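You operate a simulated robot arm through the tools that you are given. There is no shell and no other tool. Be economical: measure what you need, move in short steps, check, and stop when the job is done.

You run a simulated two-armed robot. Do the job below in one go: nothing can be reset, and whatever is moved stays where it is left.

TASK
Take the labelled meter from the left bench table and leave it on the front of the steel bench. Open the bottom tester drawer, put the black capacitor in the inside of the bottom tester drawer and shut the drawer again. Put two of the green cartridges from the top of the packing table on the left bench table. Take the cream small meter from the steel tray and put it on the orange batch tray. Take the probe and leave it on the booklet on the right bench table. Pick up the slim meter from the number thirty-seven table patch with one hand, pass it to the other hand and put it on the number twelve table patch. Stack the test block that says "7 mA" from the left bench table on top of the test block marked "3 mA". Press the test button three times. Stack the box marked "caps" from the end of the cable table by the rails on top of the box that says "screws". The order is free.

Only the result counts: the job must be done as asked and must still hold three seconds after the hand-in. Knocking over, shifting, dropping, spilling or breaking anything else fails it. A push-on lid holds only when it is set on centred and level and pressed home; a screw cap is set on level and turned clockwise until tight.

THE ROBOT
Two 7-joint arms with two-finger parallel grippers on one trunk, on a base that drives. Base frame: it is fixed to the floor where the robot stands at the start and does not move with it; the origin is under the middle of the robot, x ahead of it, y to its left, z up; the surface under the hand at the start is at about z = 660. Units: mm, degrees, N and s.
The left shoulder is at the start at [50, 158, 983], the right one opposite. With the tool pointing down near the work surface each hand reaches from about 200 to 660 mm from the robot's upright axis, wherever it stands, measured 20 degrees to its own side. Places, roughly: black capacitor [-2250, -500, 750]; booklet [500, -2000, 750]; bottom tester drawer [-2100, -1900, 300]; front of the steel bench (34x18 cm) [-2000, -2280, 800]; green cartridge [-2000, -250, 750]; inside of the bottom tester drawer [-2200, -1900, 200]; labelled meter [500, 250, 750]; left bench table (220x18 cm) [480, 980, 660]; number twelve table patch (29x18 cm) [480, 40, 660]; orange batch tray [-2000, -4250, 750]; probe [500, -1750, 750]; slim meter [500, -500, 750]; small blue box, small red box, small yellow box [-2000, 3000, 750]; small meter [-2000, -1750, 1000]; test block [500, 750, 750]; test button [-2000, 2300, 900]. Payload 3.91 kg a hand.
The TCP of each hand is the grasp point between the finger pads, 30 mm short of the fingertips. In the tool frame z runs along the fingers and y along their closing line. The gripper opens to 110 mm. The fingers are 20 mm wide and 10 mm thick; the gripper's body (48 by 112 mm) begins 55 mm behind the TCP.
Orientation is told as [roll, pitch, yaw] about the base's x, y, z axes, in that order, counted from this pose: with the fingers straight down and closing along the base's y, the tool's x points along the base's -x, its y along +y and its z along -z.

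THE INTERFACE
- The arms move only by the tool arm_command. It takes "left_rows", "right_rows" or both (then of equal length, played together; a hand with none holds still); each is text: rows parted by semicolons, each of 7 numbers parted by spaces: the shift along the tool's x, y, z in mm, then the turn, a rotation vector about the tool's x, y, z in rad, then the gripper command, from -1 (shut) to 1 (fully open), values between in proportion. In form: dx dy dz rx ry rz jaw; .... A call has 1 to 8 rows; each row is the pose to reach, as a shift and turn from the pose commanded when the call began, along the tool's axes at that moment. Rows are played at 5 a second. More than 50 mm and 8.6 degrees between two rows, or a gripper value outside its range, and nothing of the call is played. Where a pose cannot be reached the arm comes as near as it can. A force on the tool above 40 N (or 10 N above the force at the start of the call, whichever is more), or a blocked arm, ends the call early, and 0.2 s more pass. Each finger travels about 153 mm/s and halts on what it meets, pressing with about 40 N; the grip force reading is that of the motor and also rises with nothing between the fingers. The clock runs only during rows and for 0.2 s after the last one: add rows that repeat a pose to give the fingers time. It gives the time, the measured TCP pose, the force on the tool (base axes), the opening and the grip force at its end, in the units of the frame above (readings bear some noise), with the torque about the TCP (base axes, N m) and any sound that the robot's microphone picked up.
- Cameras (640 x 400 px; columns grow to the right, rows downward): "scene" is now at [125.9, 6.9, 1115.4]; the picture's right is [0.08, -1.00, 0.00], its down [-0.62, -0.05, -0.78] and it looks along [0.78, 0.07, -0.62] (base axes); focal length 214 px, centre (320, 200). "left" rides on the left gripper at [72, -17, -103] in its tool frame; the picture's right is [0.23, 0.97, 0.00], its down [-0.76, 0.18, -0.62] and it looks along [-0.61, 0.14, 0.78] (tool axes); focal length 222 px, centre (320, 200). "right" rides on the right gripper at [72, 17, -103] in its tool frame; the picture's right is [-0.23, 0.97, 0.00], its down [-0.76, -0.18, -0.62] and it looks along [-0.61, -0.14, 0.78] (tool axes); focal length 222 px, centre (320, 200).
- camera(camera): a new picture of that camera. No time passes.
- lift_body(by): slides the trunk up (or, below 0, down) by that many mm; the arms and the scene camera ride with it, the base frame stays. It gives what a move gives, with no picture.
- base_move(legs): drives the robot by 1 to 6 legs, each [ahead, turn to the left] in mm and degrees, along the robot's own axes; the way and the turn of a leg run together, so that a leg with both is an arc; at most 1500 mm and 180 degrees a leg. The arms and the cameras ride along, it lands a little off, and it stops where it bumps. It gives what a move gives.
- turn_head(pan, tilt): turns the head with the scene camera to pan (to the left, within 80 degrees either way) and tilt (down, from -29 to 69), counted from straight ahead of the robot. It gives what a move gives.
- point_at(camera, pixels): for up to 12 pixels [column, row] of the newest picture of that camera ("zoom" is the newest enlarged one), the place [x, y, z] in the base frame of the surface seen there, good to about 3 mm. No time passes.
- inspect(camera, box): a new picture of the part [left, top, right, bottom] of that camera's present view, enlarged. No time passes.
- finish_job(): hands the job in; it is judged then, once.

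Work in short steps. Measure before you move; look again where a grasp or a placing could have gone wrong, and mend it. You have 364 turns and 324 pictures in all, those below and enlarged ones among them. Open the grippers and draw the arms clear of the work before you hand the job in, unless the task says otherwise; then end with one line.

The tools are called after "Request:" as a command line: name --argument value ..., lists and objects as JSON in quotes. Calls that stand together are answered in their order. arm_command: Moves the arms, as the interface text tells. Its arguments: {"type":"object","properties":{"left_rows":{"type":"string"},"right_rows":{"type":"string"}},"required":[]} The other tools are called the same way: lift_body (by) slides the trunk up or down; base_move (legs) drives the base; turn_head (pan, tilt) turns the head that bears the scene camera; camera (camera) takes a picture; point_at (camera, pixels) gives the place of the surface under pixels of a picture; inspect (camera, box) takes an enlarged picture of a part of a camera's view; finish_job () hands the job in.

At the start:

```text
time: 0.0
left_tool_pos: [343.7, 470.5, 908.9]
left_orientation: [0.1, 0.0, 0.1]
left_wrist_force: [-0.8, -0.5, -0.4]
left_wrist_torque: [0.01, 0.0, 0.01]
left_width: 109.9
left_grip_force: 0.0
right_tool_pos: [402.6, 33.9, 951.8]
right_orientation: [0.1, 0.0, 0.0]
right_wrist_force: [0.6, -0.4, -0.6]
right_wrist_torque: [0.03, -0.02, 0.01]
right_width: 110.2
right_grip_force: 0.0
trunk travel left (down, up): [-225.0, 257.0]
robot x, y, heading: [0.7, 1.8, -0.1]
head pan, tilt: [4.9, 38.6]
```

scene: 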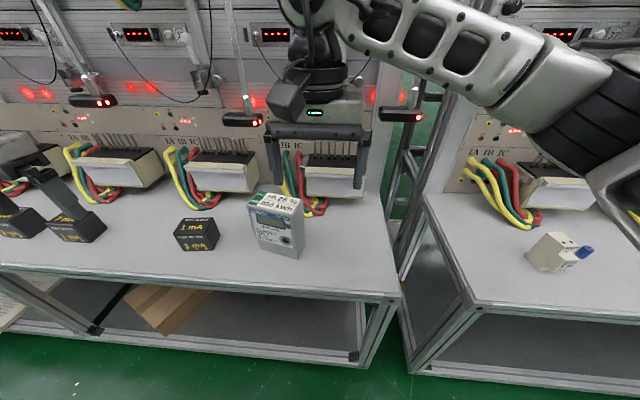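
right: 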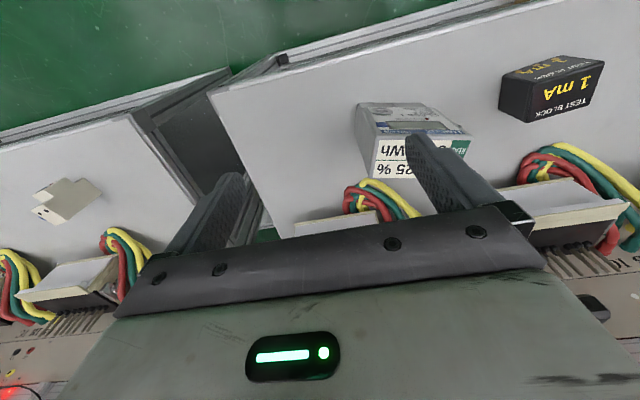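
left: 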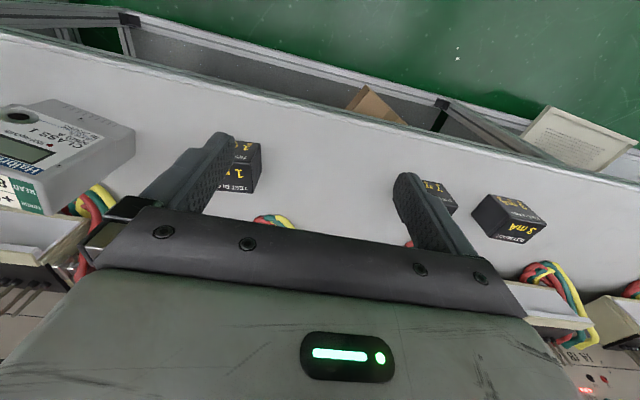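

The scene shows the labelled meter at (275,225) and test blocks at (195,235), (75,228), (15,220). I zoom in and measure.

Request:
inspect --camera "scene" --box '[0, 140, 320, 340]'

Request:
point_at --camera "scene" --pixels '[[275, 205], [250, 212], [303, 205], [297, 258], [255, 245], [195, 225], [195, 245], [75, 220], [15, 215], [400, 290], [560, 240], [540, 270]]'

Request:
inspect --camera "left" --box '[200, 100, 600, 300]'

```text
2.00 times, centred on (160, 240) of scene
```

zoom: 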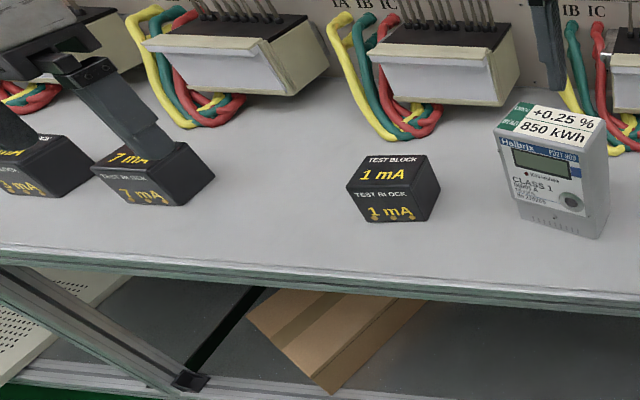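

```text
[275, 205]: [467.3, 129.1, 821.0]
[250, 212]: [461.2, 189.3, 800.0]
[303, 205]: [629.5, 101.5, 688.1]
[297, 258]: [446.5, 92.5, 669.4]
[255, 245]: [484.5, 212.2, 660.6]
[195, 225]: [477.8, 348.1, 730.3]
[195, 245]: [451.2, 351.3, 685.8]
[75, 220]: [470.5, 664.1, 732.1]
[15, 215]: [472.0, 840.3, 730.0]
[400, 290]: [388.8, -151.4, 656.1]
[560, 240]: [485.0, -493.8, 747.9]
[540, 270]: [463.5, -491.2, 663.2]
```

```text
1.60 times, centred on (400, 200) of left
```

zoom: 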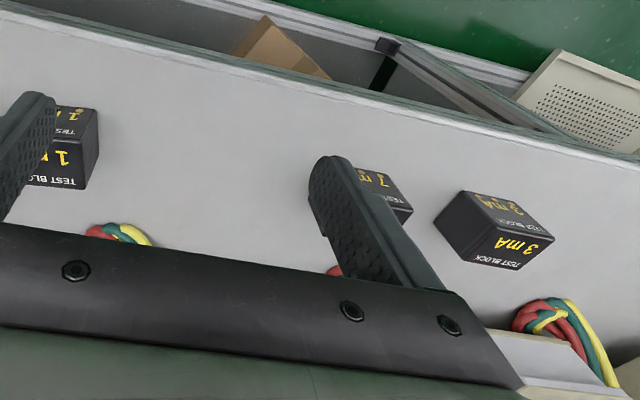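

Blocks read 1 mA (y≈348), 7 mA (y≈664), 3 mA (y≈840). I drive left so both the 7 mA and 3 mA blocks are in the left arm's reach.

Request:
base_move --legs '[[0, 90], [560, 0], [0, -90]]'

Request:
camera --camera "scene"

Request:
camera --camera "left"

```text
time: 10.8
left_tool_pos: [294.3, 1042.8, 907.8]
left_orientation: [0.0, -0.1, 3.5]
left_wrist_force: [0.1, 0.2, 0.8]
left_wrist_torque: [-0.04, 0.02, -0.01]
left_width: 109.6
left_grip_force: 0.1
right_tool_pos: [378.6, 612.9, 950.9]
right_orientation: [0.0, 0.0, 3.4]
right_wrist_force: [-0.2, 0.2, -0.5]
right_wrist_torque: [-0.02, -0.04, -0.05]
right_width: 109.9
right_grip_force: 0.1
trunk travel left (down, up): [-225.0, 257.0]
robot x, y, heading: [-23.0, 553.2, 3.3]
head pan, tilt: [4.9, 38.6]
```

```text
318 pictures are left
```

scene: 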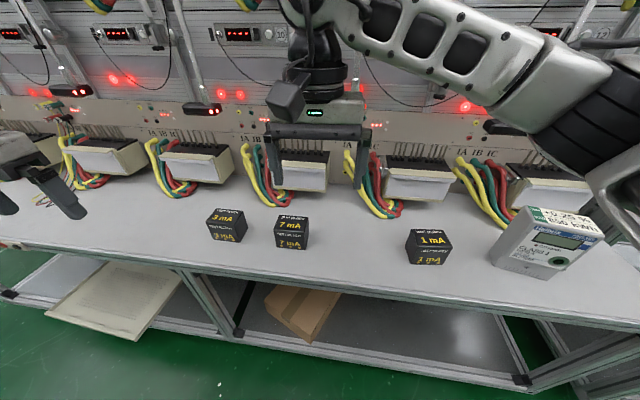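

```text
317 pictures are left
```

left: 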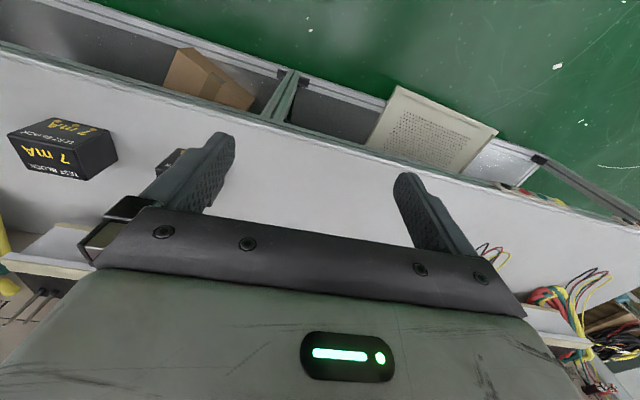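

Blocks 3 mA at (228,225), 7 mA at (291,232). I zoom and measure their corners.

Request:
inspect --camera "scene" --box '[190, 185, 350, 285]'

Request:
point_at --camera "scene" --pixels '[[211, 221], [222, 210], [241, 211], [245, 224], [228, 218], [278, 220], [283, 216], [306, 218], [305, 228], [293, 222], [292, 238], [228, 233]]'

```text
4.00 times, centred on (270, 235) of scene
```

zoom: 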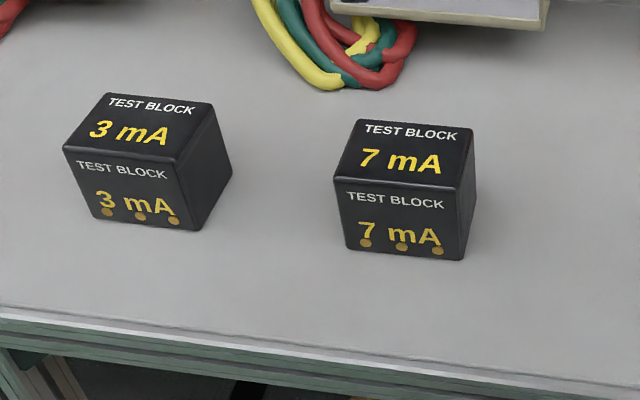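

```text
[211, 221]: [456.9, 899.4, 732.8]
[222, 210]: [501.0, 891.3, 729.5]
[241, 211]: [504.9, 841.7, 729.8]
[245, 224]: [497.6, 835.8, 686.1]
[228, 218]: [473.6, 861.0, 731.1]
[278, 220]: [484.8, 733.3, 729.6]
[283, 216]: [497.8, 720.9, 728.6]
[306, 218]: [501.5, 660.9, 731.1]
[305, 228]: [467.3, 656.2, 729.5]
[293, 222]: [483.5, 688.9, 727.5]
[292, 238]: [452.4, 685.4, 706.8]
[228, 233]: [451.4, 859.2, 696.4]
```

I measure the top corners on the zoom.

Request:
point_at --camera "zoom" --pixels '[[364, 123], [469, 133], [455, 184], [338, 177], [109, 97], [208, 107], [175, 156], [69, 147], [402, 155], [140, 127]]'

```text
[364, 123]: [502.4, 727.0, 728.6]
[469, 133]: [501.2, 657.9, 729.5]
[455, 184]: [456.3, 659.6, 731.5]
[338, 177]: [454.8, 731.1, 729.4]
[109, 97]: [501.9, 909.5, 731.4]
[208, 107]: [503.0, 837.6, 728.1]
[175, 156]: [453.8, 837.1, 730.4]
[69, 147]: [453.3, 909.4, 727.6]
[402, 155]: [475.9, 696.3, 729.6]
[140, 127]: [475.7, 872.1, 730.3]
```

The 7 mA block is axis-aligned with its centre at (479,694), and the 3 mA at (478,873), both about 50×72 with top at 730. I move the left hand over the 7 mA block and draw the right hand aside.

Request:
arm_command --left_rows "-20.4 -45 0 0 0 0.01 1; -40.8 -90 0 0 0 0.02 1; -61.2 -135 0 0 0 0.03 1; -81.6 -180 0 0 0 0.04 1; -102 -225 0 0 0 0.05 1; -122.4 -270 0 0 0 0.061 1; -142.9 -315 0 0 0 0.061 1; -163.3 -359.6 0 0 0 0.061 1" --right_rows "10 -30 0 0 0 0 1; 20 -60 0 0 0 0 1; 30 -90 0 0 0 0 1; 40 -120 0 0 0 0 1; 50 -150 0 0 0 0 1; 60 -180 0 0 0 0 1; 60 -210 0 0 0 0 1; 60 -240 0 0 0 0 1"

Request:
camera --camera "left"

```text
time: 12.7
left_tool_pos: [448.1, 733.6, 904.6]
left_orientation: [0.2, -0.2, 0.2]
left_wrist_force: [0.3, 0.0, -0.8]
left_wrist_torque: [0.01, 0.01, 0.04]
left_width: 109.9
left_grip_force: 0.0
left hand out of reach, approached as far as the arm can: row 8
right_tool_pos: [332.2, 369.0, 950.2]
right_orientation: [0.0, 0.1, 3.4]
right_wrist_force: [-0.2, 0.4, -0.1]
right_wrist_torque: [-0.04, -0.01, -0.01]
right_width: 110.0
right_grip_force: 0.0
trunk travel left (down, up): [-225.0, 257.0]
robot x, y, heading: [-19.4, 554.0, 3.4]
head pan, tilt: [4.9, 38.6]
```

```text
315 pictures are left
```

left: 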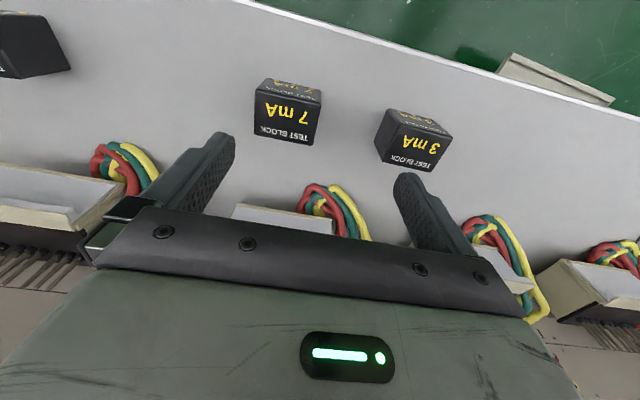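

Too high for full reach; I go on diagonally downward to z≈790 over the 7 mA block.

Request:
arm_command --left_rows "0 0 40 0 0 0 1; -10 -13 80 0 0 0 1; -20 -26 115 0 0 0 1; -31 -40 115 0 0 0 1; -31 -40 115 0 0 0 1"

```text
time: 13.8
left_tool_pos: [438.0, 738.3, 807.7]
left_orientation: [0.0, -0.2, -0.1]
left_wrist_force: [-0.3, -0.1, -0.7]
left_wrist_torque: [-0.01, -0.02, -0.02]
left_width: 110.1
left_grip_force: 0.1
left hand out of reach, approached as far as the arm can: row 2, 3, 4, 5
right_tool_pos: [332.9, 367.9, 951.2]
right_orientation: [-0.1, -0.1, 3.4]
right_wrist_force: [1.0, 0.0, -0.3]
right_wrist_torque: [0.01, 0.03, 0.01]
right_width: 110.1
right_grip_force: 0.0
trunk travel left (down, up): [-225.0, 257.0]
robot x, y, heading: [-18.5, 553.0, 3.6]
head pan, tilt: [4.9, 38.6]
```

The arm stalled at (438,738,808). I test which direction is blocked with a small pure move down.

Request:
arm_command --left_rows "0 0 0 0 0 0 1; 0 0 0 0 0 0 1"

Request:
camera --camera "scene"

```text
time: 14.4
left_tool_pos: [438.4, 737.4, 808.1]
left_orientation: [0.0, 0.0, 0.0]
left_wrist_force: [-0.3, 0.5, -0.8]
left_wrist_torque: [-0.02, 0.02, -0.02]
left_width: 110.0
left_grip_force: 0.1
right_tool_pos: [333.3, 368.5, 950.2]
right_orientation: [-0.1, 0.0, 3.4]
right_wrist_force: [-0.2, 0.0, 0.0]
right_wrist_torque: [0.0, 0.02, 0.0]
right_width: 109.9
right_grip_force: 0.0
trunk travel left (down, up): [-225.0, 257.0]
robot x, y, heading: [-23.8, 553.7, 3.4]
head pan, tilt: [4.9, 38.6]
```

```text
314 pictures are left
```

scene: 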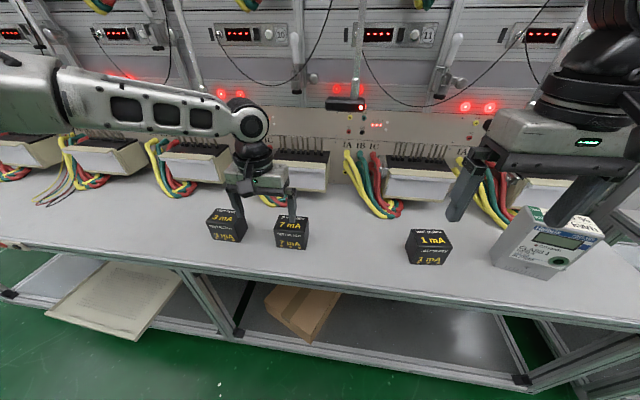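

I probe: forward 30 mm in base x, then right 30.

Request:
arm_command --left_rows "-20 0 0 0 0 0 1; -40 0 0 0 0 0 1; -40 -20 0 0 0 0 1; -40 -44 0 0 0 0 1; -40 -44 0 0 0 0 1"

```text
time: 15.7
left_tool_pos: [439.7, 735.5, 820.8]
left_orientation: [0.0, -0.1, 0.0]
left_wrist_force: [0.4, 0.0, 0.4]
left_wrist_torque: [0.01, 0.0, 0.02]
left_width: 110.0
left_grip_force: 0.1
left hand out of reach, approached as far as the arm can: row 1, 2, 3, 4, 5
right_tool_pos: [333.8, 370.0, 950.8]
right_orientation: [0.0, 0.0, 3.4]
right_wrist_force: [-0.6, -0.4, -0.6]
right_wrist_torque: [-0.02, -0.02, 0.02]
right_width: 109.9
right_grip_force: 0.2
trunk travel left (down, up): [-225.0, 257.0]
robot x, y, heading: [-19.2, 555.9, 3.5]
head pan, tilt: [4.9, 38.6]
```

The reach seems limited at this height relative to the shoulder; I raise the trunk by 120 and descend again.

Request:
lift_body --by 120

Request:
arm_command --left_rows "0 0 45 0 0 0 1; 0 0 90 0 0 0 1; 0 0 120 0 0 0 1; -20 -20 120 0 0 0 1; -40 -42 120 0 0 0 1; -40 -42 120 0 0 0 1"

```text
time: 17.1
left_tool_pos: [439.7, 735.8, 942.6]
left_orientation: [0.0, -0.2, 0.0]
left_wrist_force: [0.3, -0.3, -0.2]
left_wrist_torque: [-0.01, 0.02, -0.01]
left_width: 109.9
left_grip_force: 0.0
right_tool_pos: [334.2, 369.0, 1071.4]
right_orientation: [0.0, 0.0, 3.4]
right_wrist_force: [-0.5, -1.3, 0.4]
right_wrist_torque: [-0.04, 0.0, 0.02]
right_width: 110.0
right_grip_force: 0.0
trunk travel left (down, up): [-345.0, 137.0]
robot x, y, heading: [-21.4, 549.3, 3.5]
head pan, tilt: [4.9, 38.6]
```

```text
time: 18.6
left_tool_pos: [419.6, 756.6, 865.6]
left_orientation: [0.0, -0.2, 0.0]
left_wrist_force: [0.6, -0.2, -0.4]
left_wrist_torque: [0.0, -0.03, -0.02]
left_width: 110.2
left_grip_force: 0.0
left hand out of reach, approached as far as the arm can: row 1, 2, 3, 4, 5, 6
right_tool_pos: [333.1, 368.2, 1070.2]
right_orientation: [0.0, 0.1, 3.5]
right_wrist_force: [0.9, -0.4, -0.1]
right_wrist_torque: [-0.02, -0.05, 0.03]
right_width: 110.0
right_grip_force: 0.0
trunk travel left (down, up): [-345.0, 137.0]
robot x, y, heading: [-18.0, 552.8, 3.5]
head pan, tilt: [4.9, 38.6]
```

Still stalled even going straight down. I look at the arm's shape.

Request:
turn_head --pan 40 --tilt 25

Request:
camera --camera "scene"

```text
time: 19.6
left_tool_pos: [419.5, 756.3, 864.1]
left_orientation: [0.1, -0.2, 0.0]
left_wrist_force: [0.7, -0.1, -0.3]
left_wrist_torque: [0.0, 0.0, -0.01]
left_width: 109.9
left_grip_force: 0.1
right_tool_pos: [333.7, 368.0, 1071.3]
right_orientation: [-0.1, 0.0, 3.4]
right_wrist_force: [1.0, -0.2, 0.2]
right_wrist_torque: [0.0, 0.0, 0.03]
right_width: 110.0
right_grip_force: 0.1
trunk travel left (down, up): [-345.0, 137.0]
robot x, y, heading: [-20.7, 557.5, 3.3]
head pan, tilt: [40.0, 25.0]
```

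```text
313 pictures are left
```

scene: 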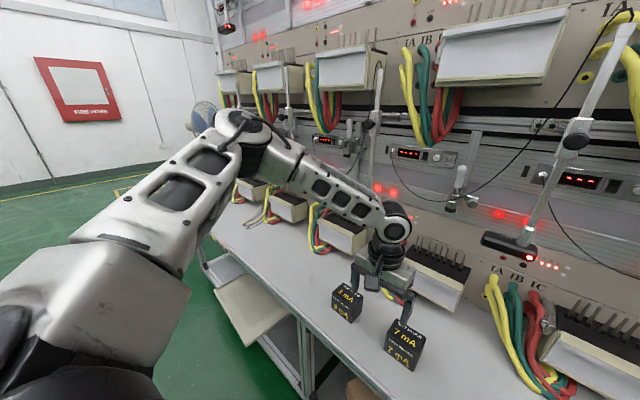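

The elbow sticks far out to the left. I retract the hand toward the body, lower, and then go forward again so the elbow can drop.

Request:
arm_command --left_rows "45 0 0 0 0 0 1; 90 0 0 0 0 0 1; 120 -20 0 0 0 0 1; 120 -40 30 0 0 0 1; 120 -40 75 0 0 0 1; 120 -40 75 0 0 0 1"

Request:
arm_command --left_rows "-40 0 0 0 0 0 1; -80 -20 0 0 0 0 1; -120 -20 0 0 0 0 1; -150 -20 0 0 0 0 1; -180 -20 0 0 0 0 1; -180 -20 0 0 0 0 1"

```text
time: 21.0
left_tool_pos: [296.0, 737.4, 806.3]
left_orientation: [-0.1, -0.2, 0.0]
left_wrist_force: [0.2, 0.1, -0.3]
left_wrist_torque: [-0.01, -0.03, -0.02]
left_width: 110.0
left_grip_force: 0.1
left hand out of reach, approached as far as the arm can: row 5, 6
right_tool_pos: [333.1, 369.1, 1071.0]
right_orientation: [-0.1, 0.0, 3.4]
right_wrist_force: [-0.7, 0.2, -0.7]
right_wrist_torque: [-0.03, -0.01, 0.0]
right_width: 110.0
right_grip_force: 0.0
trunk travel left (down, up): [-345.0, 137.0]
robot x, y, heading: [-21.0, 556.0, 3.3]
head pan, tilt: [40.0, 25.0]
```

```text
time: 22.4
left_tool_pos: [421.9, 769.5, 850.6]
left_orientation: [-0.1, -0.2, 0.0]
left_wrist_force: [0.3, 0.7, 0.0]
left_wrist_torque: [0.0, 0.02, 0.0]
left_width: 109.9
left_grip_force: 0.0
left hand out of reach, approached as far as the arm can: row 1, 2, 3, 4, 5, 6
right_tool_pos: [333.2, 369.5, 1071.7]
right_orientation: [0.1, 0.0, 3.5]
right_wrist_force: [0.6, 0.4, 0.7]
right_wrist_torque: [-0.01, -0.01, -0.02]
right_width: 109.8
right_grip_force: 0.1
trunk travel left (down, up): [-345.0, 137.0]
robot x, y, heading: [-21.2, 552.4, 3.4]
head pan, tilt: [40.0, 25.0]
```

Motion inward (−y) at this yaw seems to hit a wrist limit. I test whether yawing the hand clockwise frees it.

Request:
arm_command --left_rows "20 0 0 0 0 0.13 1; 20 0 0 0 0 0.26 1; 20 0 0 0 0 0.39 1; 20 0 0 0 0 0.52 1; 20 -20 0 0 0 0.52 1; 10 -50 20 0 0 0.52 1; 0 -70 40 0 0 0.52 1; -20 -76 60 0 0 0.52 1"

```text
time: 24.2
left_tool_pos: [395.3, 750.4, 844.9]
left_orientation: [0.0, -0.1, -29.8]
left_wrist_force: [-0.7, 1.1, -0.4]
left_wrist_torque: [-0.01, 0.01, -0.02]
left_width: 110.3
left_grip_force: 0.1
left hand out of reach, approached as far as the arm can: row 6, 7, 8
right_tool_pos: [332.4, 368.5, 1071.5]
right_orientation: [0.0, 0.0, 3.4]
right_wrist_force: [-0.7, 0.0, 0.7]
right_wrist_torque: [0.02, 0.0, -0.01]
right_width: 110.2
right_grip_force: 0.0
trunk travel left (down, up): [-345.0, 137.0]
robot x, y, heading: [-18.8, 551.2, 3.2]
head pan, tilt: [40.0, 25.0]
```

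No gain. I take the hand out to the left in front of the table, turn it back, and then lower the trunk to approach low from the side.

Request:
arm_command --left_rows "30 40 -10 0 0 -0.13 1; 50 80 -20 0 0 -0.26 1; 40 120 -30 0 0 -0.39 1; 20 150 -30 0 0 -0.52 1; -10 165 -30 0 0 -0.52 1; -10 165 -30 0 0 -0.52 1"

Request:
lift_body --by -120

```text
refused: row 1 steps farther than a row can; nothing moved
```

```text
time: 25.7
left_tool_pos: [394.6, 751.4, 725.8]
left_orientation: [0.1, -0.1, -29.8]
left_wrist_force: [0.4, -0.4, -0.1]
left_wrist_torque: [-0.01, 0.0, 0.01]
left_width: 109.9
left_grip_force: 0.0
right_tool_pos: [332.5, 369.1, 949.9]
right_orientation: [-0.1, -0.2, 3.4]
right_wrist_force: [0.9, -0.2, -0.8]
right_wrist_torque: [-0.02, 0.01, -0.01]
right_width: 110.2
right_grip_force: 0.0
trunk travel left (down, up): [-225.0, 257.0]
robot x, y, heading: [-20.7, 555.3, 3.3]
head pan, tilt: [40.0, 25.0]
```

The trunk is lowered; I look at the arm before moving on.

Request:
camera --camera "scene"

Request:
camera --camera "left"

```text
312 pictures are left
```

scene: 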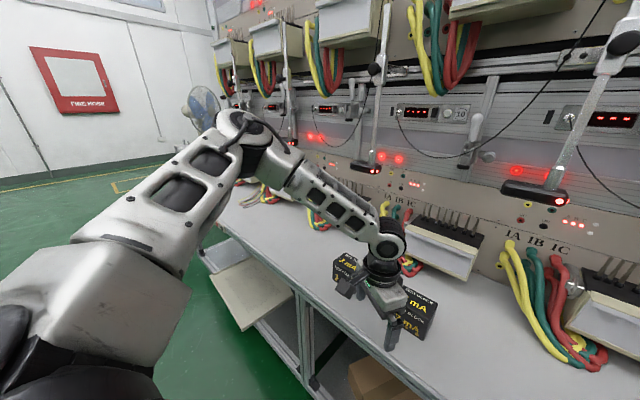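

```text
311 pictures are left
```

left: 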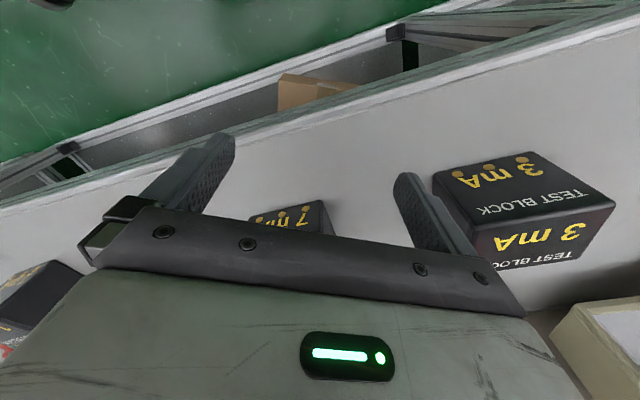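

The elbow is in an awkward outward posture. I pull the hand up and back, close to the body, to re-pose the arm.

Request:
arm_command --left_rows "25 0 -35 0 0 -0.1 1; 50 0 -70 0 0 -0.2 1; 75 0 -105 0 0 -0.3 1; 100 0 -140 0 0 -0.4 1; 125 0 -175 0 0 -0.5 1; 140 0 -220 0 0 -0.52 1; 140 0 -220 0 0 -0.52 1"

Request:
camera --camera "scene"

```text
time: 27.3
left_tool_pos: [271.8, 819.9, 947.3]
left_orientation: [-0.1, -0.1, 0.0]
left_wrist_force: [-1.2, 0.2, 0.2]
left_wrist_torque: [0.03, 0.02, 0.01]
left_width: 110.2
left_grip_force: 0.0
right_tool_pos: [332.1, 368.8, 950.9]
right_orientation: [0.0, 0.0, 3.4]
right_wrist_force: [0.1, 0.2, 0.3]
right_wrist_torque: [0.01, -0.02, -0.03]
right_width: 109.9
right_grip_force: 0.1
trunk travel left (down, up): [-225.0, 257.0]
robot x, y, heading: [-21.2, 554.9, 3.2]
head pan, tilt: [40.0, 25.0]
```

```text
310 pictures are left
```

scene: 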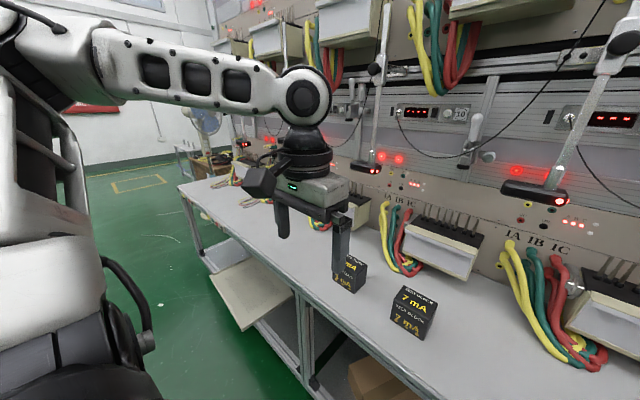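

Now inward at this height and then forward and down.

Request:
arm_command --left_rows "0 -45 0 0 0 0 1; 0 -90 0 0 0 0 1; 0 -126 0 0 0 0 1; -40 -126 0 0 0 0 1; -80 -126 0 0 0 0 1; -120 -126 20 0 0 0 1; -120 -126 20 0 0 0 1"

Request:
camera --camera "scene"

```text
time: 28.9
left_tool_pos: [392.6, 695.9, 925.7]
left_orientation: [0.0, -0.2, 0.1]
left_wrist_force: [1.1, -0.8, 0.2]
left_wrist_torque: [-0.01, 0.02, 0.0]
left_width: 109.9
left_grip_force: 0.1
right_tool_pos: [333.5, 369.1, 950.5]
right_orientation: [0.0, 0.0, 3.3]
right_wrist_force: [0.2, 0.9, 0.0]
right_wrist_torque: [-0.01, 0.04, -0.03]
right_width: 110.1
right_grip_force: 0.1
trunk travel left (down, up): [-225.0, 257.0]
robot x, y, heading: [-20.2, 551.1, 3.2]
head pan, tilt: [40.0, 25.0]
```

```text
309 pictures are left
```

scene: 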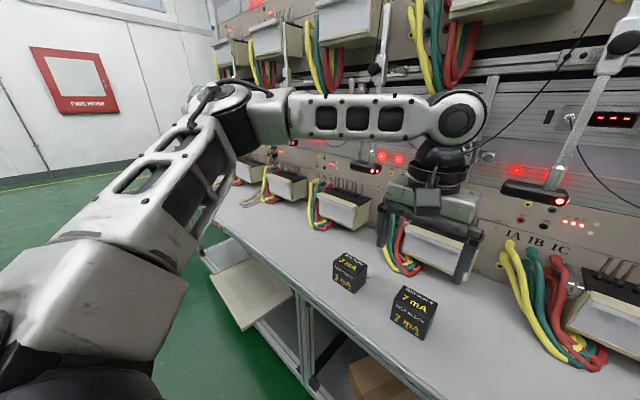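

That worked without limits. I lower here in front, then forward.

Request:
arm_command --left_rows "0 0 40 0 0 0 1; 0 0 80 0 0 0 1; 0 0 120 0 0 0 1; -30 0 130 0 0 0 1; -60 0 130 0 0 0 1; -87 0 130 0 0 0 1; -87 0 130 0 0 0 1"

```text
time: 30.5
left_tool_pos: [438.3, 737.6, 812.7]
left_orientation: [-0.2, -0.2, -0.1]
left_wrist_force: [0.2, 0.1, 0.5]
left_wrist_torque: [0.0, -0.03, -0.03]
left_width: 110.0
left_grip_force: 0.1
left hand out of reach, approached as far as the arm can: row 3, 4, 5, 6, 7
right_tool_pos: [332.6, 368.8, 950.3]
right_orientation: [0.0, 0.0, 3.4]
right_wrist_force: [-0.1, -0.2, 0.0]
right_wrist_torque: [0.01, -0.01, 0.0]
right_width: 110.4
right_grip_force: 0.1
trunk travel left (down, up): [-225.0, 257.0]
robot x, y, heading: [-21.1, 550.4, 3.2]
head pan, tilt: [40.0, 25.0]
```

I try extending the arm out to the left first so the elbow straightens.

Request:
arm_command --left_rows "0 45 0 0 0 0 1; 0 90 0 0 0 0 1; -20 130 0 0 0 0 1; -40 170 0 0 0 0 1; -40 210 0 0 0 0 1; -40 210 0 0 0 0 1"

Request:
camera --camera "scene"

```text
time: 31.9
left_tool_pos: [479.6, 947.3, 811.4]
left_orientation: [0.1, -0.2, 0.0]
left_wrist_force: [-0.1, 0.6, 0.2]
left_wrist_torque: [0.01, -0.02, 0.02]
left_width: 109.9
left_grip_force: 0.1
right_tool_pos: [334.0, 368.4, 951.2]
right_orientation: [0.0, 0.0, 3.4]
right_wrist_force: [0.2, 0.0, -0.3]
right_wrist_torque: [-0.03, 0.03, 0.01]
right_width: 110.0
right_grip_force: 0.0
trunk travel left (down, up): [-225.0, 257.0]
robot x, y, heading: [-23.6, 552.6, 3.5]
head pan, tilt: [40.0, 25.0]
```

```text
308 pictures are left
```

scene: 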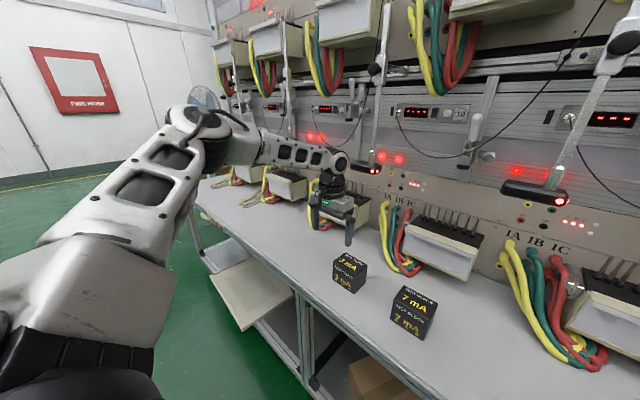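

Reached easily at (480,947). Now I sweep inward at this radius toward the 7 mA block.

Request:
arm_command --left_rows "0 -40 0 0 0 0 1; 0 -80 0 0 0 0 1; 0 -120 0 0 0 0 1; 0 -160 0 0 0 0 1; 0 -200 0 0 0 0 1; 0 -253 0 0 0 0 1"

```text
refused: row 6 steps farther than a row can; nothing moved
```

Row 6 was too long; I resend with an even spacing.

Request:
arm_command --left_rows "0 -40 0 0 0 0 1; 0 -80 0 0 0 0 1; 0 -120 0 0 0 0 1; 0 -160 0 0 0 0 1; 0 -205 0 0 0 0 1; 0 -253 0 0 0 0 1; 0 -253 0 0 0 0 1"

```text
time: 33.5
left_tool_pos: [440.9, 734.6, 823.6]
left_orientation: [-0.2, -0.2, 0.1]
left_wrist_force: [0.5, -0.3, 0.5]
left_wrist_torque: [-0.02, 0.02, 0.02]
left_width: 109.8
left_grip_force: 0.1
left hand out of reach, approached as far as the arm can: row 5, 6, 7
right_tool_pos: [332.7, 369.5, 950.3]
right_orientation: [0.0, 0.1, 3.3]
right_wrist_force: [0.5, -0.1, -0.1]
right_wrist_torque: [-0.01, 0.04, 0.0]
right_width: 110.1
right_grip_force: 0.0
trunk travel left (down, up): [-225.0, 257.0]
robot x, y, heading: [-22.3, 549.4, 3.6]
head pan, tilt: [40.0, 25.0]
```

The left hand only reaches well at 20° or more to its own side. I pull the hand back and shift the base about 95 mm to the right, squaring the heading.

Request:
arm_command --left_rows "40 20 -30 0 0 0 1; 80 40 -60 0 0 0 1; 110 70 -80 0 0 0 1; 110 100 -80 0 0 0 1"

Request:
base_move --legs '[[0, 86.6], [-95, 0], [0, -90], [15, 0]]'

```text
refused: row 1 steps farther than a row can; nothing moved
```

```text
time: 42.4
left_tool_pos: [461.2, 627.5, 823.8]
left_orientation: [-0.1, -0.3, -1.7]
left_wrist_force: [-0.3, -0.5, 0.7]
left_wrist_torque: [0.02, -0.01, 0.02]
left_width: 109.8
left_grip_force: 0.1
right_tool_pos: [341.8, 263.3, 950.6]
right_orientation: [0.0, 0.0, 1.8]
right_wrist_force: [-0.2, -0.1, 0.2]
right_wrist_torque: [0.0, -0.02, 0.0]
right_width: 110.0
right_grip_force: 0.0
trunk travel left (down, up): [-225.0, 257.0]
robot x, y, heading: [-5.5, 458.6, 1.8]
head pan, tilt: [40.0, 25.0]
```

Base is at y 459. I move over the 7 mA block at z≈790.

Request:
arm_command --left_rows "-8 34 0 0 0 -0.03 1; -16 67.5 0 0 0 -0.03 1; -16 67.5 30 0 0 -0.03 1; -16 67.5 30 0 0 -0.03 1"

Request:
camera --camera "left"

```text
time: 43.4
left_tool_pos: [478.8, 695.0, 794.2]
left_orientation: [-0.1, -0.1, 0.1]
left_wrist_force: [-1.1, 0.6, 0.0]
left_wrist_torque: [-0.01, -0.03, 0.0]
left_width: 110.0
left_grip_force: 0.1
right_tool_pos: [341.8, 263.9, 950.3]
right_orientation: [0.0, 0.0, 1.8]
right_wrist_force: [0.0, -0.9, -0.6]
right_wrist_torque: [0.0, -0.02, 0.01]
right_width: 110.1
right_grip_force: 0.0
trunk travel left (down, up): [-225.0, 257.0]
robot x, y, heading: [-6.3, 460.2, 1.5]
head pan, tilt: [40.0, 25.0]
```

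```text
307 pictures are left
```

left: 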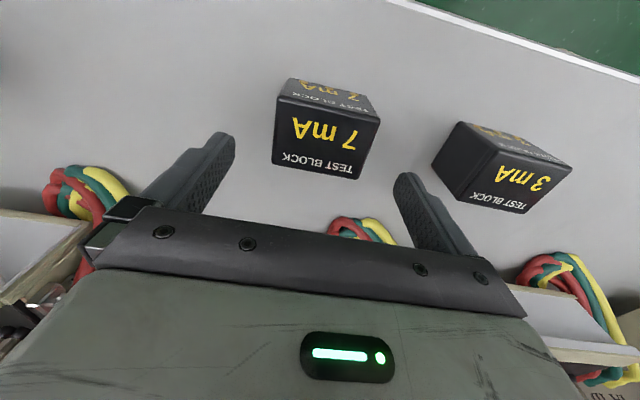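

Reading matches the target. I descend 90 mm and close on the block.

Request:
arm_command --left_rows "0 0 30 0 0 0 1; 0 0 60 0 0 0 1; 0 0 90 0 0 0 1; 0 0 90 0 0 0 1; 0 0 90 0 0 0 -1; 0 0 90 0 0 0 -1; 0 0 90 0 0 0 -1"

Request:
camera --camera "left"

```text
time: 45.0
left_tool_pos: [467.4, 704.3, 714.8]
left_orientation: [-0.1, -0.2, 0.2]
left_wrist_force: [-0.7, 0.0, -0.4]
left_wrist_torque: [-0.02, -0.06, 0.03]
left_width: 80.0
left_grip_force: 40.0
left hand out of reach, approached as far as the arm can: row 3, 4, 5, 6, 7
right_tool_pos: [341.3, 262.7, 951.8]
right_orientation: [-0.1, 0.0, 1.7]
right_wrist_force: [-0.3, -1.0, 0.2]
right_wrist_torque: [-0.01, 0.03, 0.05]
right_width: 109.9
right_grip_force: 0.1
trunk travel left (down, up): [-225.0, 257.0]
robot x, y, heading: [-5.7, 456.8, 1.7]
head pan, tilt: [40.0, 25.0]
```

```text
306 pictures are left
```

left: 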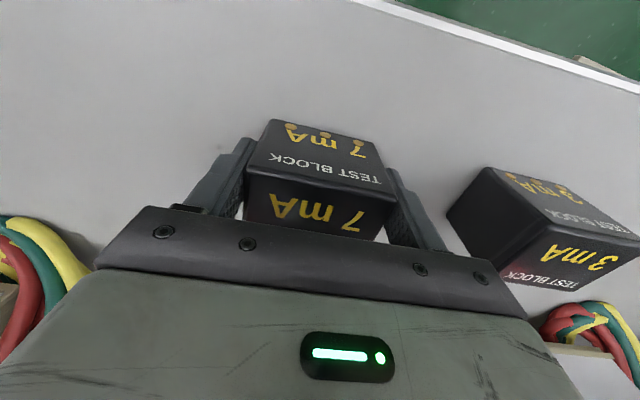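

Gripped at width 80. I lift 90 mm and check the hold.

Request:
arm_command --left_rows "0 0 -10 0 0 0 -1; 0 0 -50 0 0 0 -1; 0 0 -90 0 0 0 -1; 0 0 -90 0 0 0 -1"

Request:
camera --camera "left"

Request:
camera --camera "scene"

```text
time: 46.0
left_tool_pos: [466.5, 704.2, 805.5]
left_orientation: [-0.1, -0.2, 0.1]
left_wrist_force: [1.6, 1.0, -3.1]
left_wrist_torque: [0.03, 0.04, 0.0]
left_width: 80.0
left_grip_force: 40.1
right_tool_pos: [341.6, 264.2, 951.6]
right_orientation: [0.0, 0.0, 1.8]
right_wrist_force: [-0.8, 0.3, -0.9]
right_wrist_torque: [0.0, -0.02, 0.01]
right_width: 110.1
right_grip_force: 0.0
trunk travel left (down, up): [-225.0, 257.0]
robot x, y, heading: [-5.1, 460.7, 1.7]
head pan, tilt: [40.0, 25.0]
```

```text
305 pictures are left
```

left: 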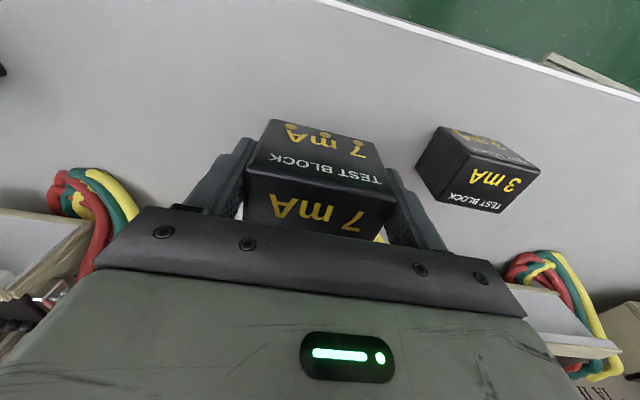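

```text
304 pictures are left
```

scene: 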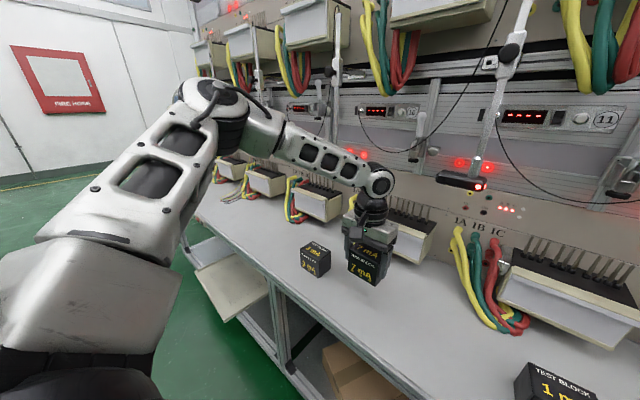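

Held. I move it 169 mm left over the 3 mA block, then compare the two blocks.

Request:
arm_command --left_rows "0 42 0 0 0 0 -1; 0 84 0 0 0 0 -1; 0 126 0 0 0 0 -1; 0 169 0 0 0 0 -1; 0 169 0 0 0 0 -1"

Request:
inspect --camera "scene" --box '[260, 190, 420, 290]'

Request:
camera --camera "left"

```text
time: 47.2
left_tool_pos: [463.7, 874.2, 804.6]
left_orientation: [-0.1, -0.1, 0.1]
left_wrist_force: [0.3, 0.1, -4.0]
left_wrist_torque: [-0.02, 0.01, 0.0]
left_width: 79.9
left_grip_force: 39.6
right_tool_pos: [342.5, 264.0, 951.9]
right_orientation: [-0.1, 0.0, 1.8]
right_wrist_force: [0.3, 0.7, -0.9]
right_wrist_torque: [0.0, 0.0, 0.02]
right_width: 110.1
right_grip_force: 0.1
trunk travel left (down, up): [-225.0, 257.0]
robot x, y, heading: [-6.8, 460.4, 1.7]
head pan, tilt: [40.0, 25.0]
```

```text
4.00 times, centred on (340, 240) of scene
```

zoom: 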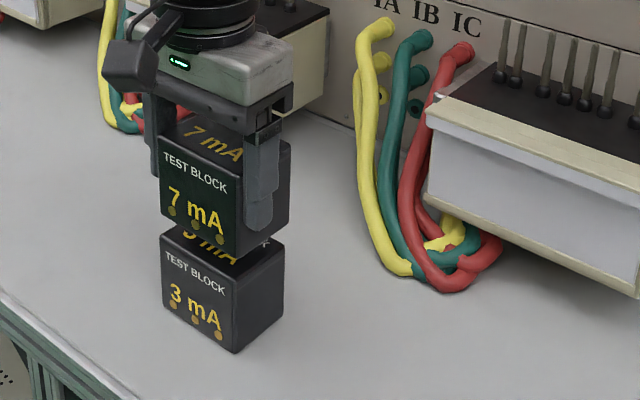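

```text
302 pictures are left
```

left: 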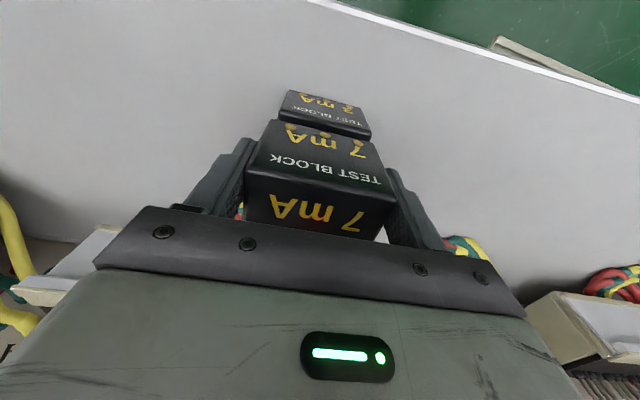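

I measure face points on both blocks.

Request:
point_at --camera "zoom" --pixels '[[200, 185], [195, 295], [164, 185], [168, 285], [232, 235], [230, 320], [286, 195], [278, 290], [245, 245], [243, 325], [185, 270], [215, 310]]'

```text
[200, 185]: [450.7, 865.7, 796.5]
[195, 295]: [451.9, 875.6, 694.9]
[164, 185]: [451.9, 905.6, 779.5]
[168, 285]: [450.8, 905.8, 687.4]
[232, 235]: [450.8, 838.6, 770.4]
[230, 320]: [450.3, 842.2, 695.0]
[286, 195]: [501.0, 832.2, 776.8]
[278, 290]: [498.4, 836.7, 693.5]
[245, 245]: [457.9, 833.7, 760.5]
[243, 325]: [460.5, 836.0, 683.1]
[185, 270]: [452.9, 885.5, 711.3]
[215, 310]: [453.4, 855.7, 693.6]
```

Aligned within 3 mm. I shift +2 in y and lower ~20 mm onto the block.

Request:
arm_command --left_rows "0 2 0 0 0 0 -1; 0 2 8 0 0 0 -1; 0 2 14 0 0 0 -1; 0 2 17 0 0 0 -1; 0 2 19 0 0 0 -1; 0 2 19 0 0 0 -1"

Request:
inspect --camera "scene" --box '[260, 190, 420, 290]'

```text
time: 48.6
left_tool_pos: [466.0, 876.1, 786.2]
left_orientation: [0.0, -0.2, 0.2]
left_wrist_force: [-0.2, 2.0, 2.9]
left_wrist_torque: [-0.02, 0.11, -0.04]
left_width: 79.9
left_grip_force: 40.1
right_tool_pos: [341.2, 264.2, 952.5]
right_orientation: [0.0, -0.2, 1.8]
right_wrist_force: [-0.5, 0.2, -0.1]
right_wrist_torque: [-0.01, -0.01, 0.02]
right_width: 109.8
right_grip_force: 0.1
trunk travel left (down, up): [-225.0, 257.0]
robot x, y, heading: [-5.5, 455.5, 2.1]
head pan, tilt: [40.0, 25.0]
```

```text
4.00 times, centred on (340, 240) of scene
```

zoom: 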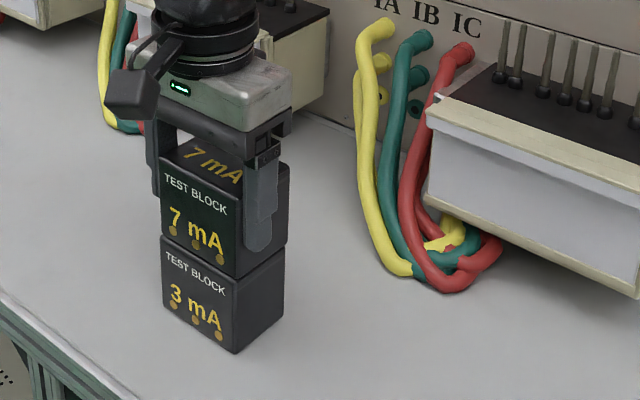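

Contact made (force rose to +3 N) and aligned. I open and rise.

Request:
arm_command --left_rows "0 0 0 0 0 0 0.7; 0 0 0 0 0 0 0.9; 0 0 -30 0 0 0 0.9; 0 0 -70 0 0 0 0.9; 0 0 -110 0 0 0 1; 40 0 -120 0 0 0 1; 80 0 -120 0 0 0 1"

Request:
inspect --camera "scene" --box '[260, 190, 420, 290]'

```text
time: 50.2
left_tool_pos: [385.3, 875.2, 906.9]
left_orientation: [-0.1, -0.2, 0.0]
left_wrist_force: [-0.2, 0.1, -0.4]
left_wrist_torque: [-0.02, 0.01, 0.01]
left_width: 110.1
left_grip_force: 0.0
right_tool_pos: [342.7, 263.9, 951.7]
right_orientation: [0.0, 0.0, 1.8]
right_wrist_force: [-1.3, 0.3, -0.6]
right_wrist_torque: [0.05, 0.0, 0.03]
right_width: 109.9
right_grip_force: 0.1
trunk travel left (down, up): [-225.0, 257.0]
robot x, y, heading: [-4.3, 457.7, 2.0]
head pan, tilt: [40.0, 25.0]
```

```text
4.00 times, centred on (340, 240) of scene
```

zoom: 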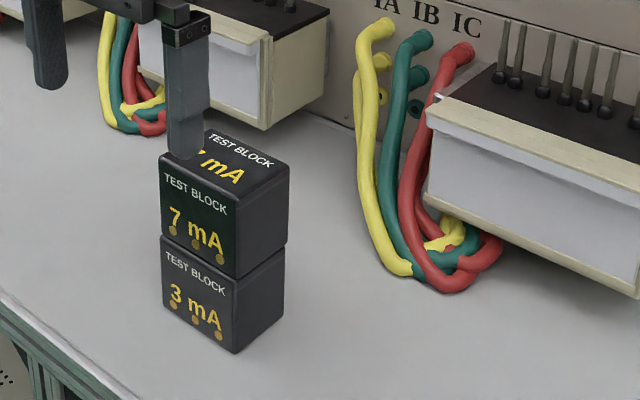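

The stack stands. I tuck the left hand nearer and drive back along the aisle to y≈-210 for the slim meter.

Request:
arm_command --left_rows "30 -30 0 0 0 0 1; 60 -60 -10 0 0 0 1; 90 -90 -20 0 0 0 1; 100 -120 -30 0 0 0 1"

Request:
base_move --legs '[[0, 88], [-668, 0], [0, -90]]'

Request:
turn_head --pan -15 --tilt 35

Request:
camera --camera "scene"

```text
time: 51.2
left_tool_pos: [283.9, 755.2, 935.4]
left_orientation: [-0.1, -0.2, 0.2]
left_wrist_force: [0.7, 0.5, 0.1]
left_wrist_torque: [0.02, -0.03, 0.0]
left_width: 110.1
left_grip_force: 0.0
right_tool_pos: [342.1, 263.2, 951.5]
right_orientation: [0.0, 0.0, 1.8]
right_wrist_force: [0.5, 0.0, 0.3]
right_wrist_torque: [0.01, -0.01, 0.01]
right_width: 109.9
right_grip_force: 0.1
trunk travel left (down, up): [-225.0, 257.0]
robot x, y, heading: [-5.2, 458.0, 1.8]
head pan, tilt: [40.0, 25.0]
```

```text
time: 62.5
left_tool_pos: [299.9, 69.7, 934.2]
left_orientation: [-0.1, -0.2, -3.1]
left_wrist_force: [-0.4, -0.4, -0.1]
left_wrist_torque: [0.0, -0.04, -0.03]
left_width: 110.2
left_grip_force: 0.0
right_tool_pos: [331.3, -425.4, 951.4]
right_orientation: [0.0, 0.0, -1.4]
right_wrist_force: [0.0, -0.7, -0.9]
right_wrist_torque: [-0.01, -0.03, 0.0]
right_width: 109.9
right_grip_force: 0.0
trunk travel left (down, up): [-225.0, 257.0]
robot x, y, heading: [-6.0, -212.7, -1.6]
head pan, tilt: [40.0, 25.0]
```

```text
time: 63.8
left_tool_pos: [301.0, 69.4, 935.7]
left_orientation: [-0.1, -0.1, -3.1]
left_wrist_force: [-0.1, -0.2, 0.1]
left_wrist_torque: [0.03, 0.0, 0.01]
left_width: 109.9
left_grip_force: 0.0
right_tool_pos: [330.3, -425.8, 952.2]
right_orientation: [0.1, 0.0, -1.4]
right_wrist_force: [-0.1, 0.0, 0.0]
right_wrist_torque: [0.01, 0.03, 0.0]
right_width: 109.8
right_grip_force: 0.0
trunk travel left (down, up): [-225.0, 257.0]
robot x, y, heading: [-7.5, -211.9, -1.4]
head pan, tilt: [-15.0, 35.0]
```

```text
299 pictures are left
```

scene: 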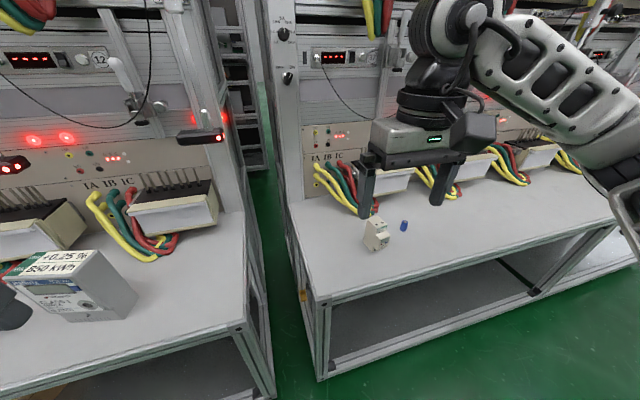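

The slim meter stands at (377,235), with a small blue thing at (403,226). I zoom and measure.

Request:
inspect --camera "scene" --box '[330, 190, 450, 265]'

Request:
camera --camera "right"

```text
5.33 times, centred on (390, 228) of scene
```

zoom: 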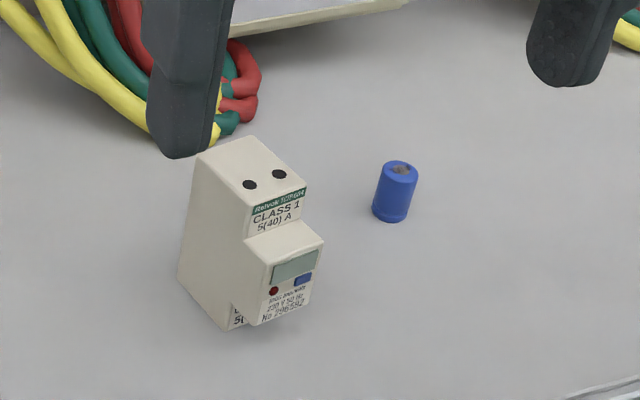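

```text
297 pictures are left
```

right: 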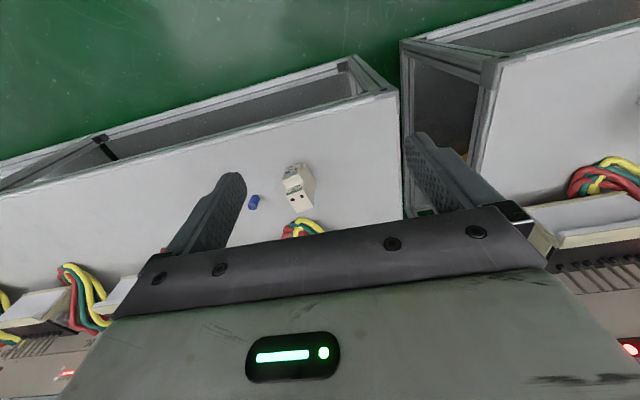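

I measure the meter's corners and the blue part.

Request:
point_at --camera "zoom" --pixels '[[202, 157], [250, 140], [302, 184], [252, 206], [275, 230], [318, 240], [252, 258], [182, 272], [228, 322], [300, 300], [400, 168], [390, 215]]'

```text
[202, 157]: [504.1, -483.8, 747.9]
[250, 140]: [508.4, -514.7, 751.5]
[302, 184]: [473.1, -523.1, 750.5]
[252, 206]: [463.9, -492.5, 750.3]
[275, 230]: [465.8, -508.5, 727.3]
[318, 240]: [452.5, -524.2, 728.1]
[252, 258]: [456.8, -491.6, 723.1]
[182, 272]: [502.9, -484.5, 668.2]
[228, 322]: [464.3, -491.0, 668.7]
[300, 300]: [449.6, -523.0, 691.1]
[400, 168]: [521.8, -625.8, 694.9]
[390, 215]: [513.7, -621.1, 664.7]
```

The slim meter is ~33 wide, its depth axis yawed ≈11°, top centre (487,-503). Plan: right hand pitched 45° from the front grips the low front, the left hand then takes it from above. First I turn the right hand: yaw +12.4° and pitch.

Request:
arm_command --right_rows "0 0 0 0 0 -0.11 1; 0 0 0 0 0 -0.216 1; 0 0 0 0 0 -0.216 1"

Request:
arm_command --right_rows "0 0 0 0 -0.13 0 1; 0 0 0 0 -0.26 0 1; 0 0 0 0 -0.39 0 1; 0 0 0 0 -0.52 0 1; 0 0 0 0 -0.65 0 1; 0 0 0 0 -0.785 0 1; 0 0 0 0 -0.785 0 1"

```text
time: 64.5
left_tool_pos: [300.1, 69.3, 936.1]
left_orientation: [-0.2, -0.2, -3.1]
left_wrist_force: [0.5, 0.0, -0.5]
left_wrist_torque: [0.0, -0.01, 0.02]
left_width: 110.2
left_grip_force: 0.0
right_tool_pos: [330.2, -426.0, 951.6]
right_orientation: [-0.1, 0.0, 11.0]
right_wrist_force: [-0.1, -0.1, 1.2]
right_wrist_torque: [-0.03, 0.02, -0.03]
right_width: 109.9
right_grip_force: 0.1
trunk travel left (down, up): [-225.0, 257.0]
robot x, y, heading: [-4.9, -214.5, -1.5]
head pan, tilt: [-15.0, 35.0]
```

```text
time: 66.2
left_tool_pos: [300.9, 69.7, 934.8]
left_orientation: [-0.1, -0.2, -3.1]
left_wrist_force: [-0.1, -0.6, 0.4]
left_wrist_torque: [-0.01, 0.05, 0.01]
left_width: 110.0
left_grip_force: 0.0
right_tool_pos: [355.3, -428.4, 967.1]
right_orientation: [-0.1, -45.0, 11.0]
right_wrist_force: [0.8, 0.0, -1.0]
right_wrist_torque: [-0.03, 0.01, -0.04]
right_width: 109.9
right_grip_force: 0.0
right hand out of reach, approached as far as the arm can: row 5, 6, 7
trunk travel left (down, up): [-225.0, 257.0]
robot x, y, heading: [-8.7, -216.2, -1.5]
head pan, tilt: [-15.0, 35.0]
```

Orientation reached. I move to the standoff point (390,-523,774).

Request:
arm_command --right_rows "21 -17 25 0 0 0 1; 42 -33 50 0 0 0 1; 63 -50 75 0 0 0 1; 84 -67 100 0 0 0 1; 105 -84 124 0 0 0 1; 125 -100 148 0 0 0 1; 125 -100 148 0 0 0 1"

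Request:
camera --camera "right"

Request:
camera --camera "scene"

```text
time: 67.8
left_tool_pos: [300.3, 69.5, 934.7]
left_orientation: [0.0, -0.2, -3.2]
left_wrist_force: [0.0, -1.3, -1.0]
left_wrist_torque: [0.0, -0.02, 0.01]
left_width: 110.0
left_grip_force: 0.1
right_tool_pos: [391.6, -524.1, 773.2]
right_orientation: [0.1, -45.0, 10.9]
right_wrist_force: [0.3, 0.2, -0.5]
right_wrist_torque: [0.04, -0.03, -0.02]
right_width: 110.1
right_grip_force: 0.1
right hand out of reach, approached as far as the arm can: row 1, 2, 3
trunk travel left (down, up): [-225.0, 257.0]
robot x, y, heading: [-5.7, -209.7, -1.6]
head pan, tilt: [-15.0, 35.0]
```

```text
296 pictures are left
```

right: 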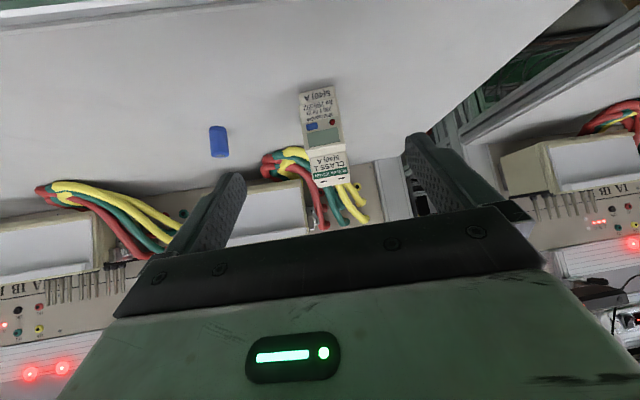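

```text
295 pictures are left
```

scene: 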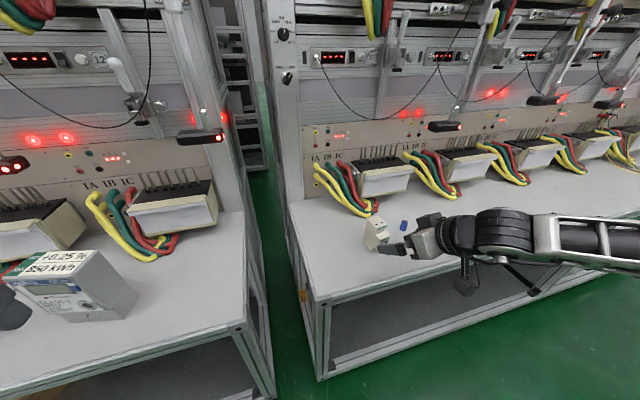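

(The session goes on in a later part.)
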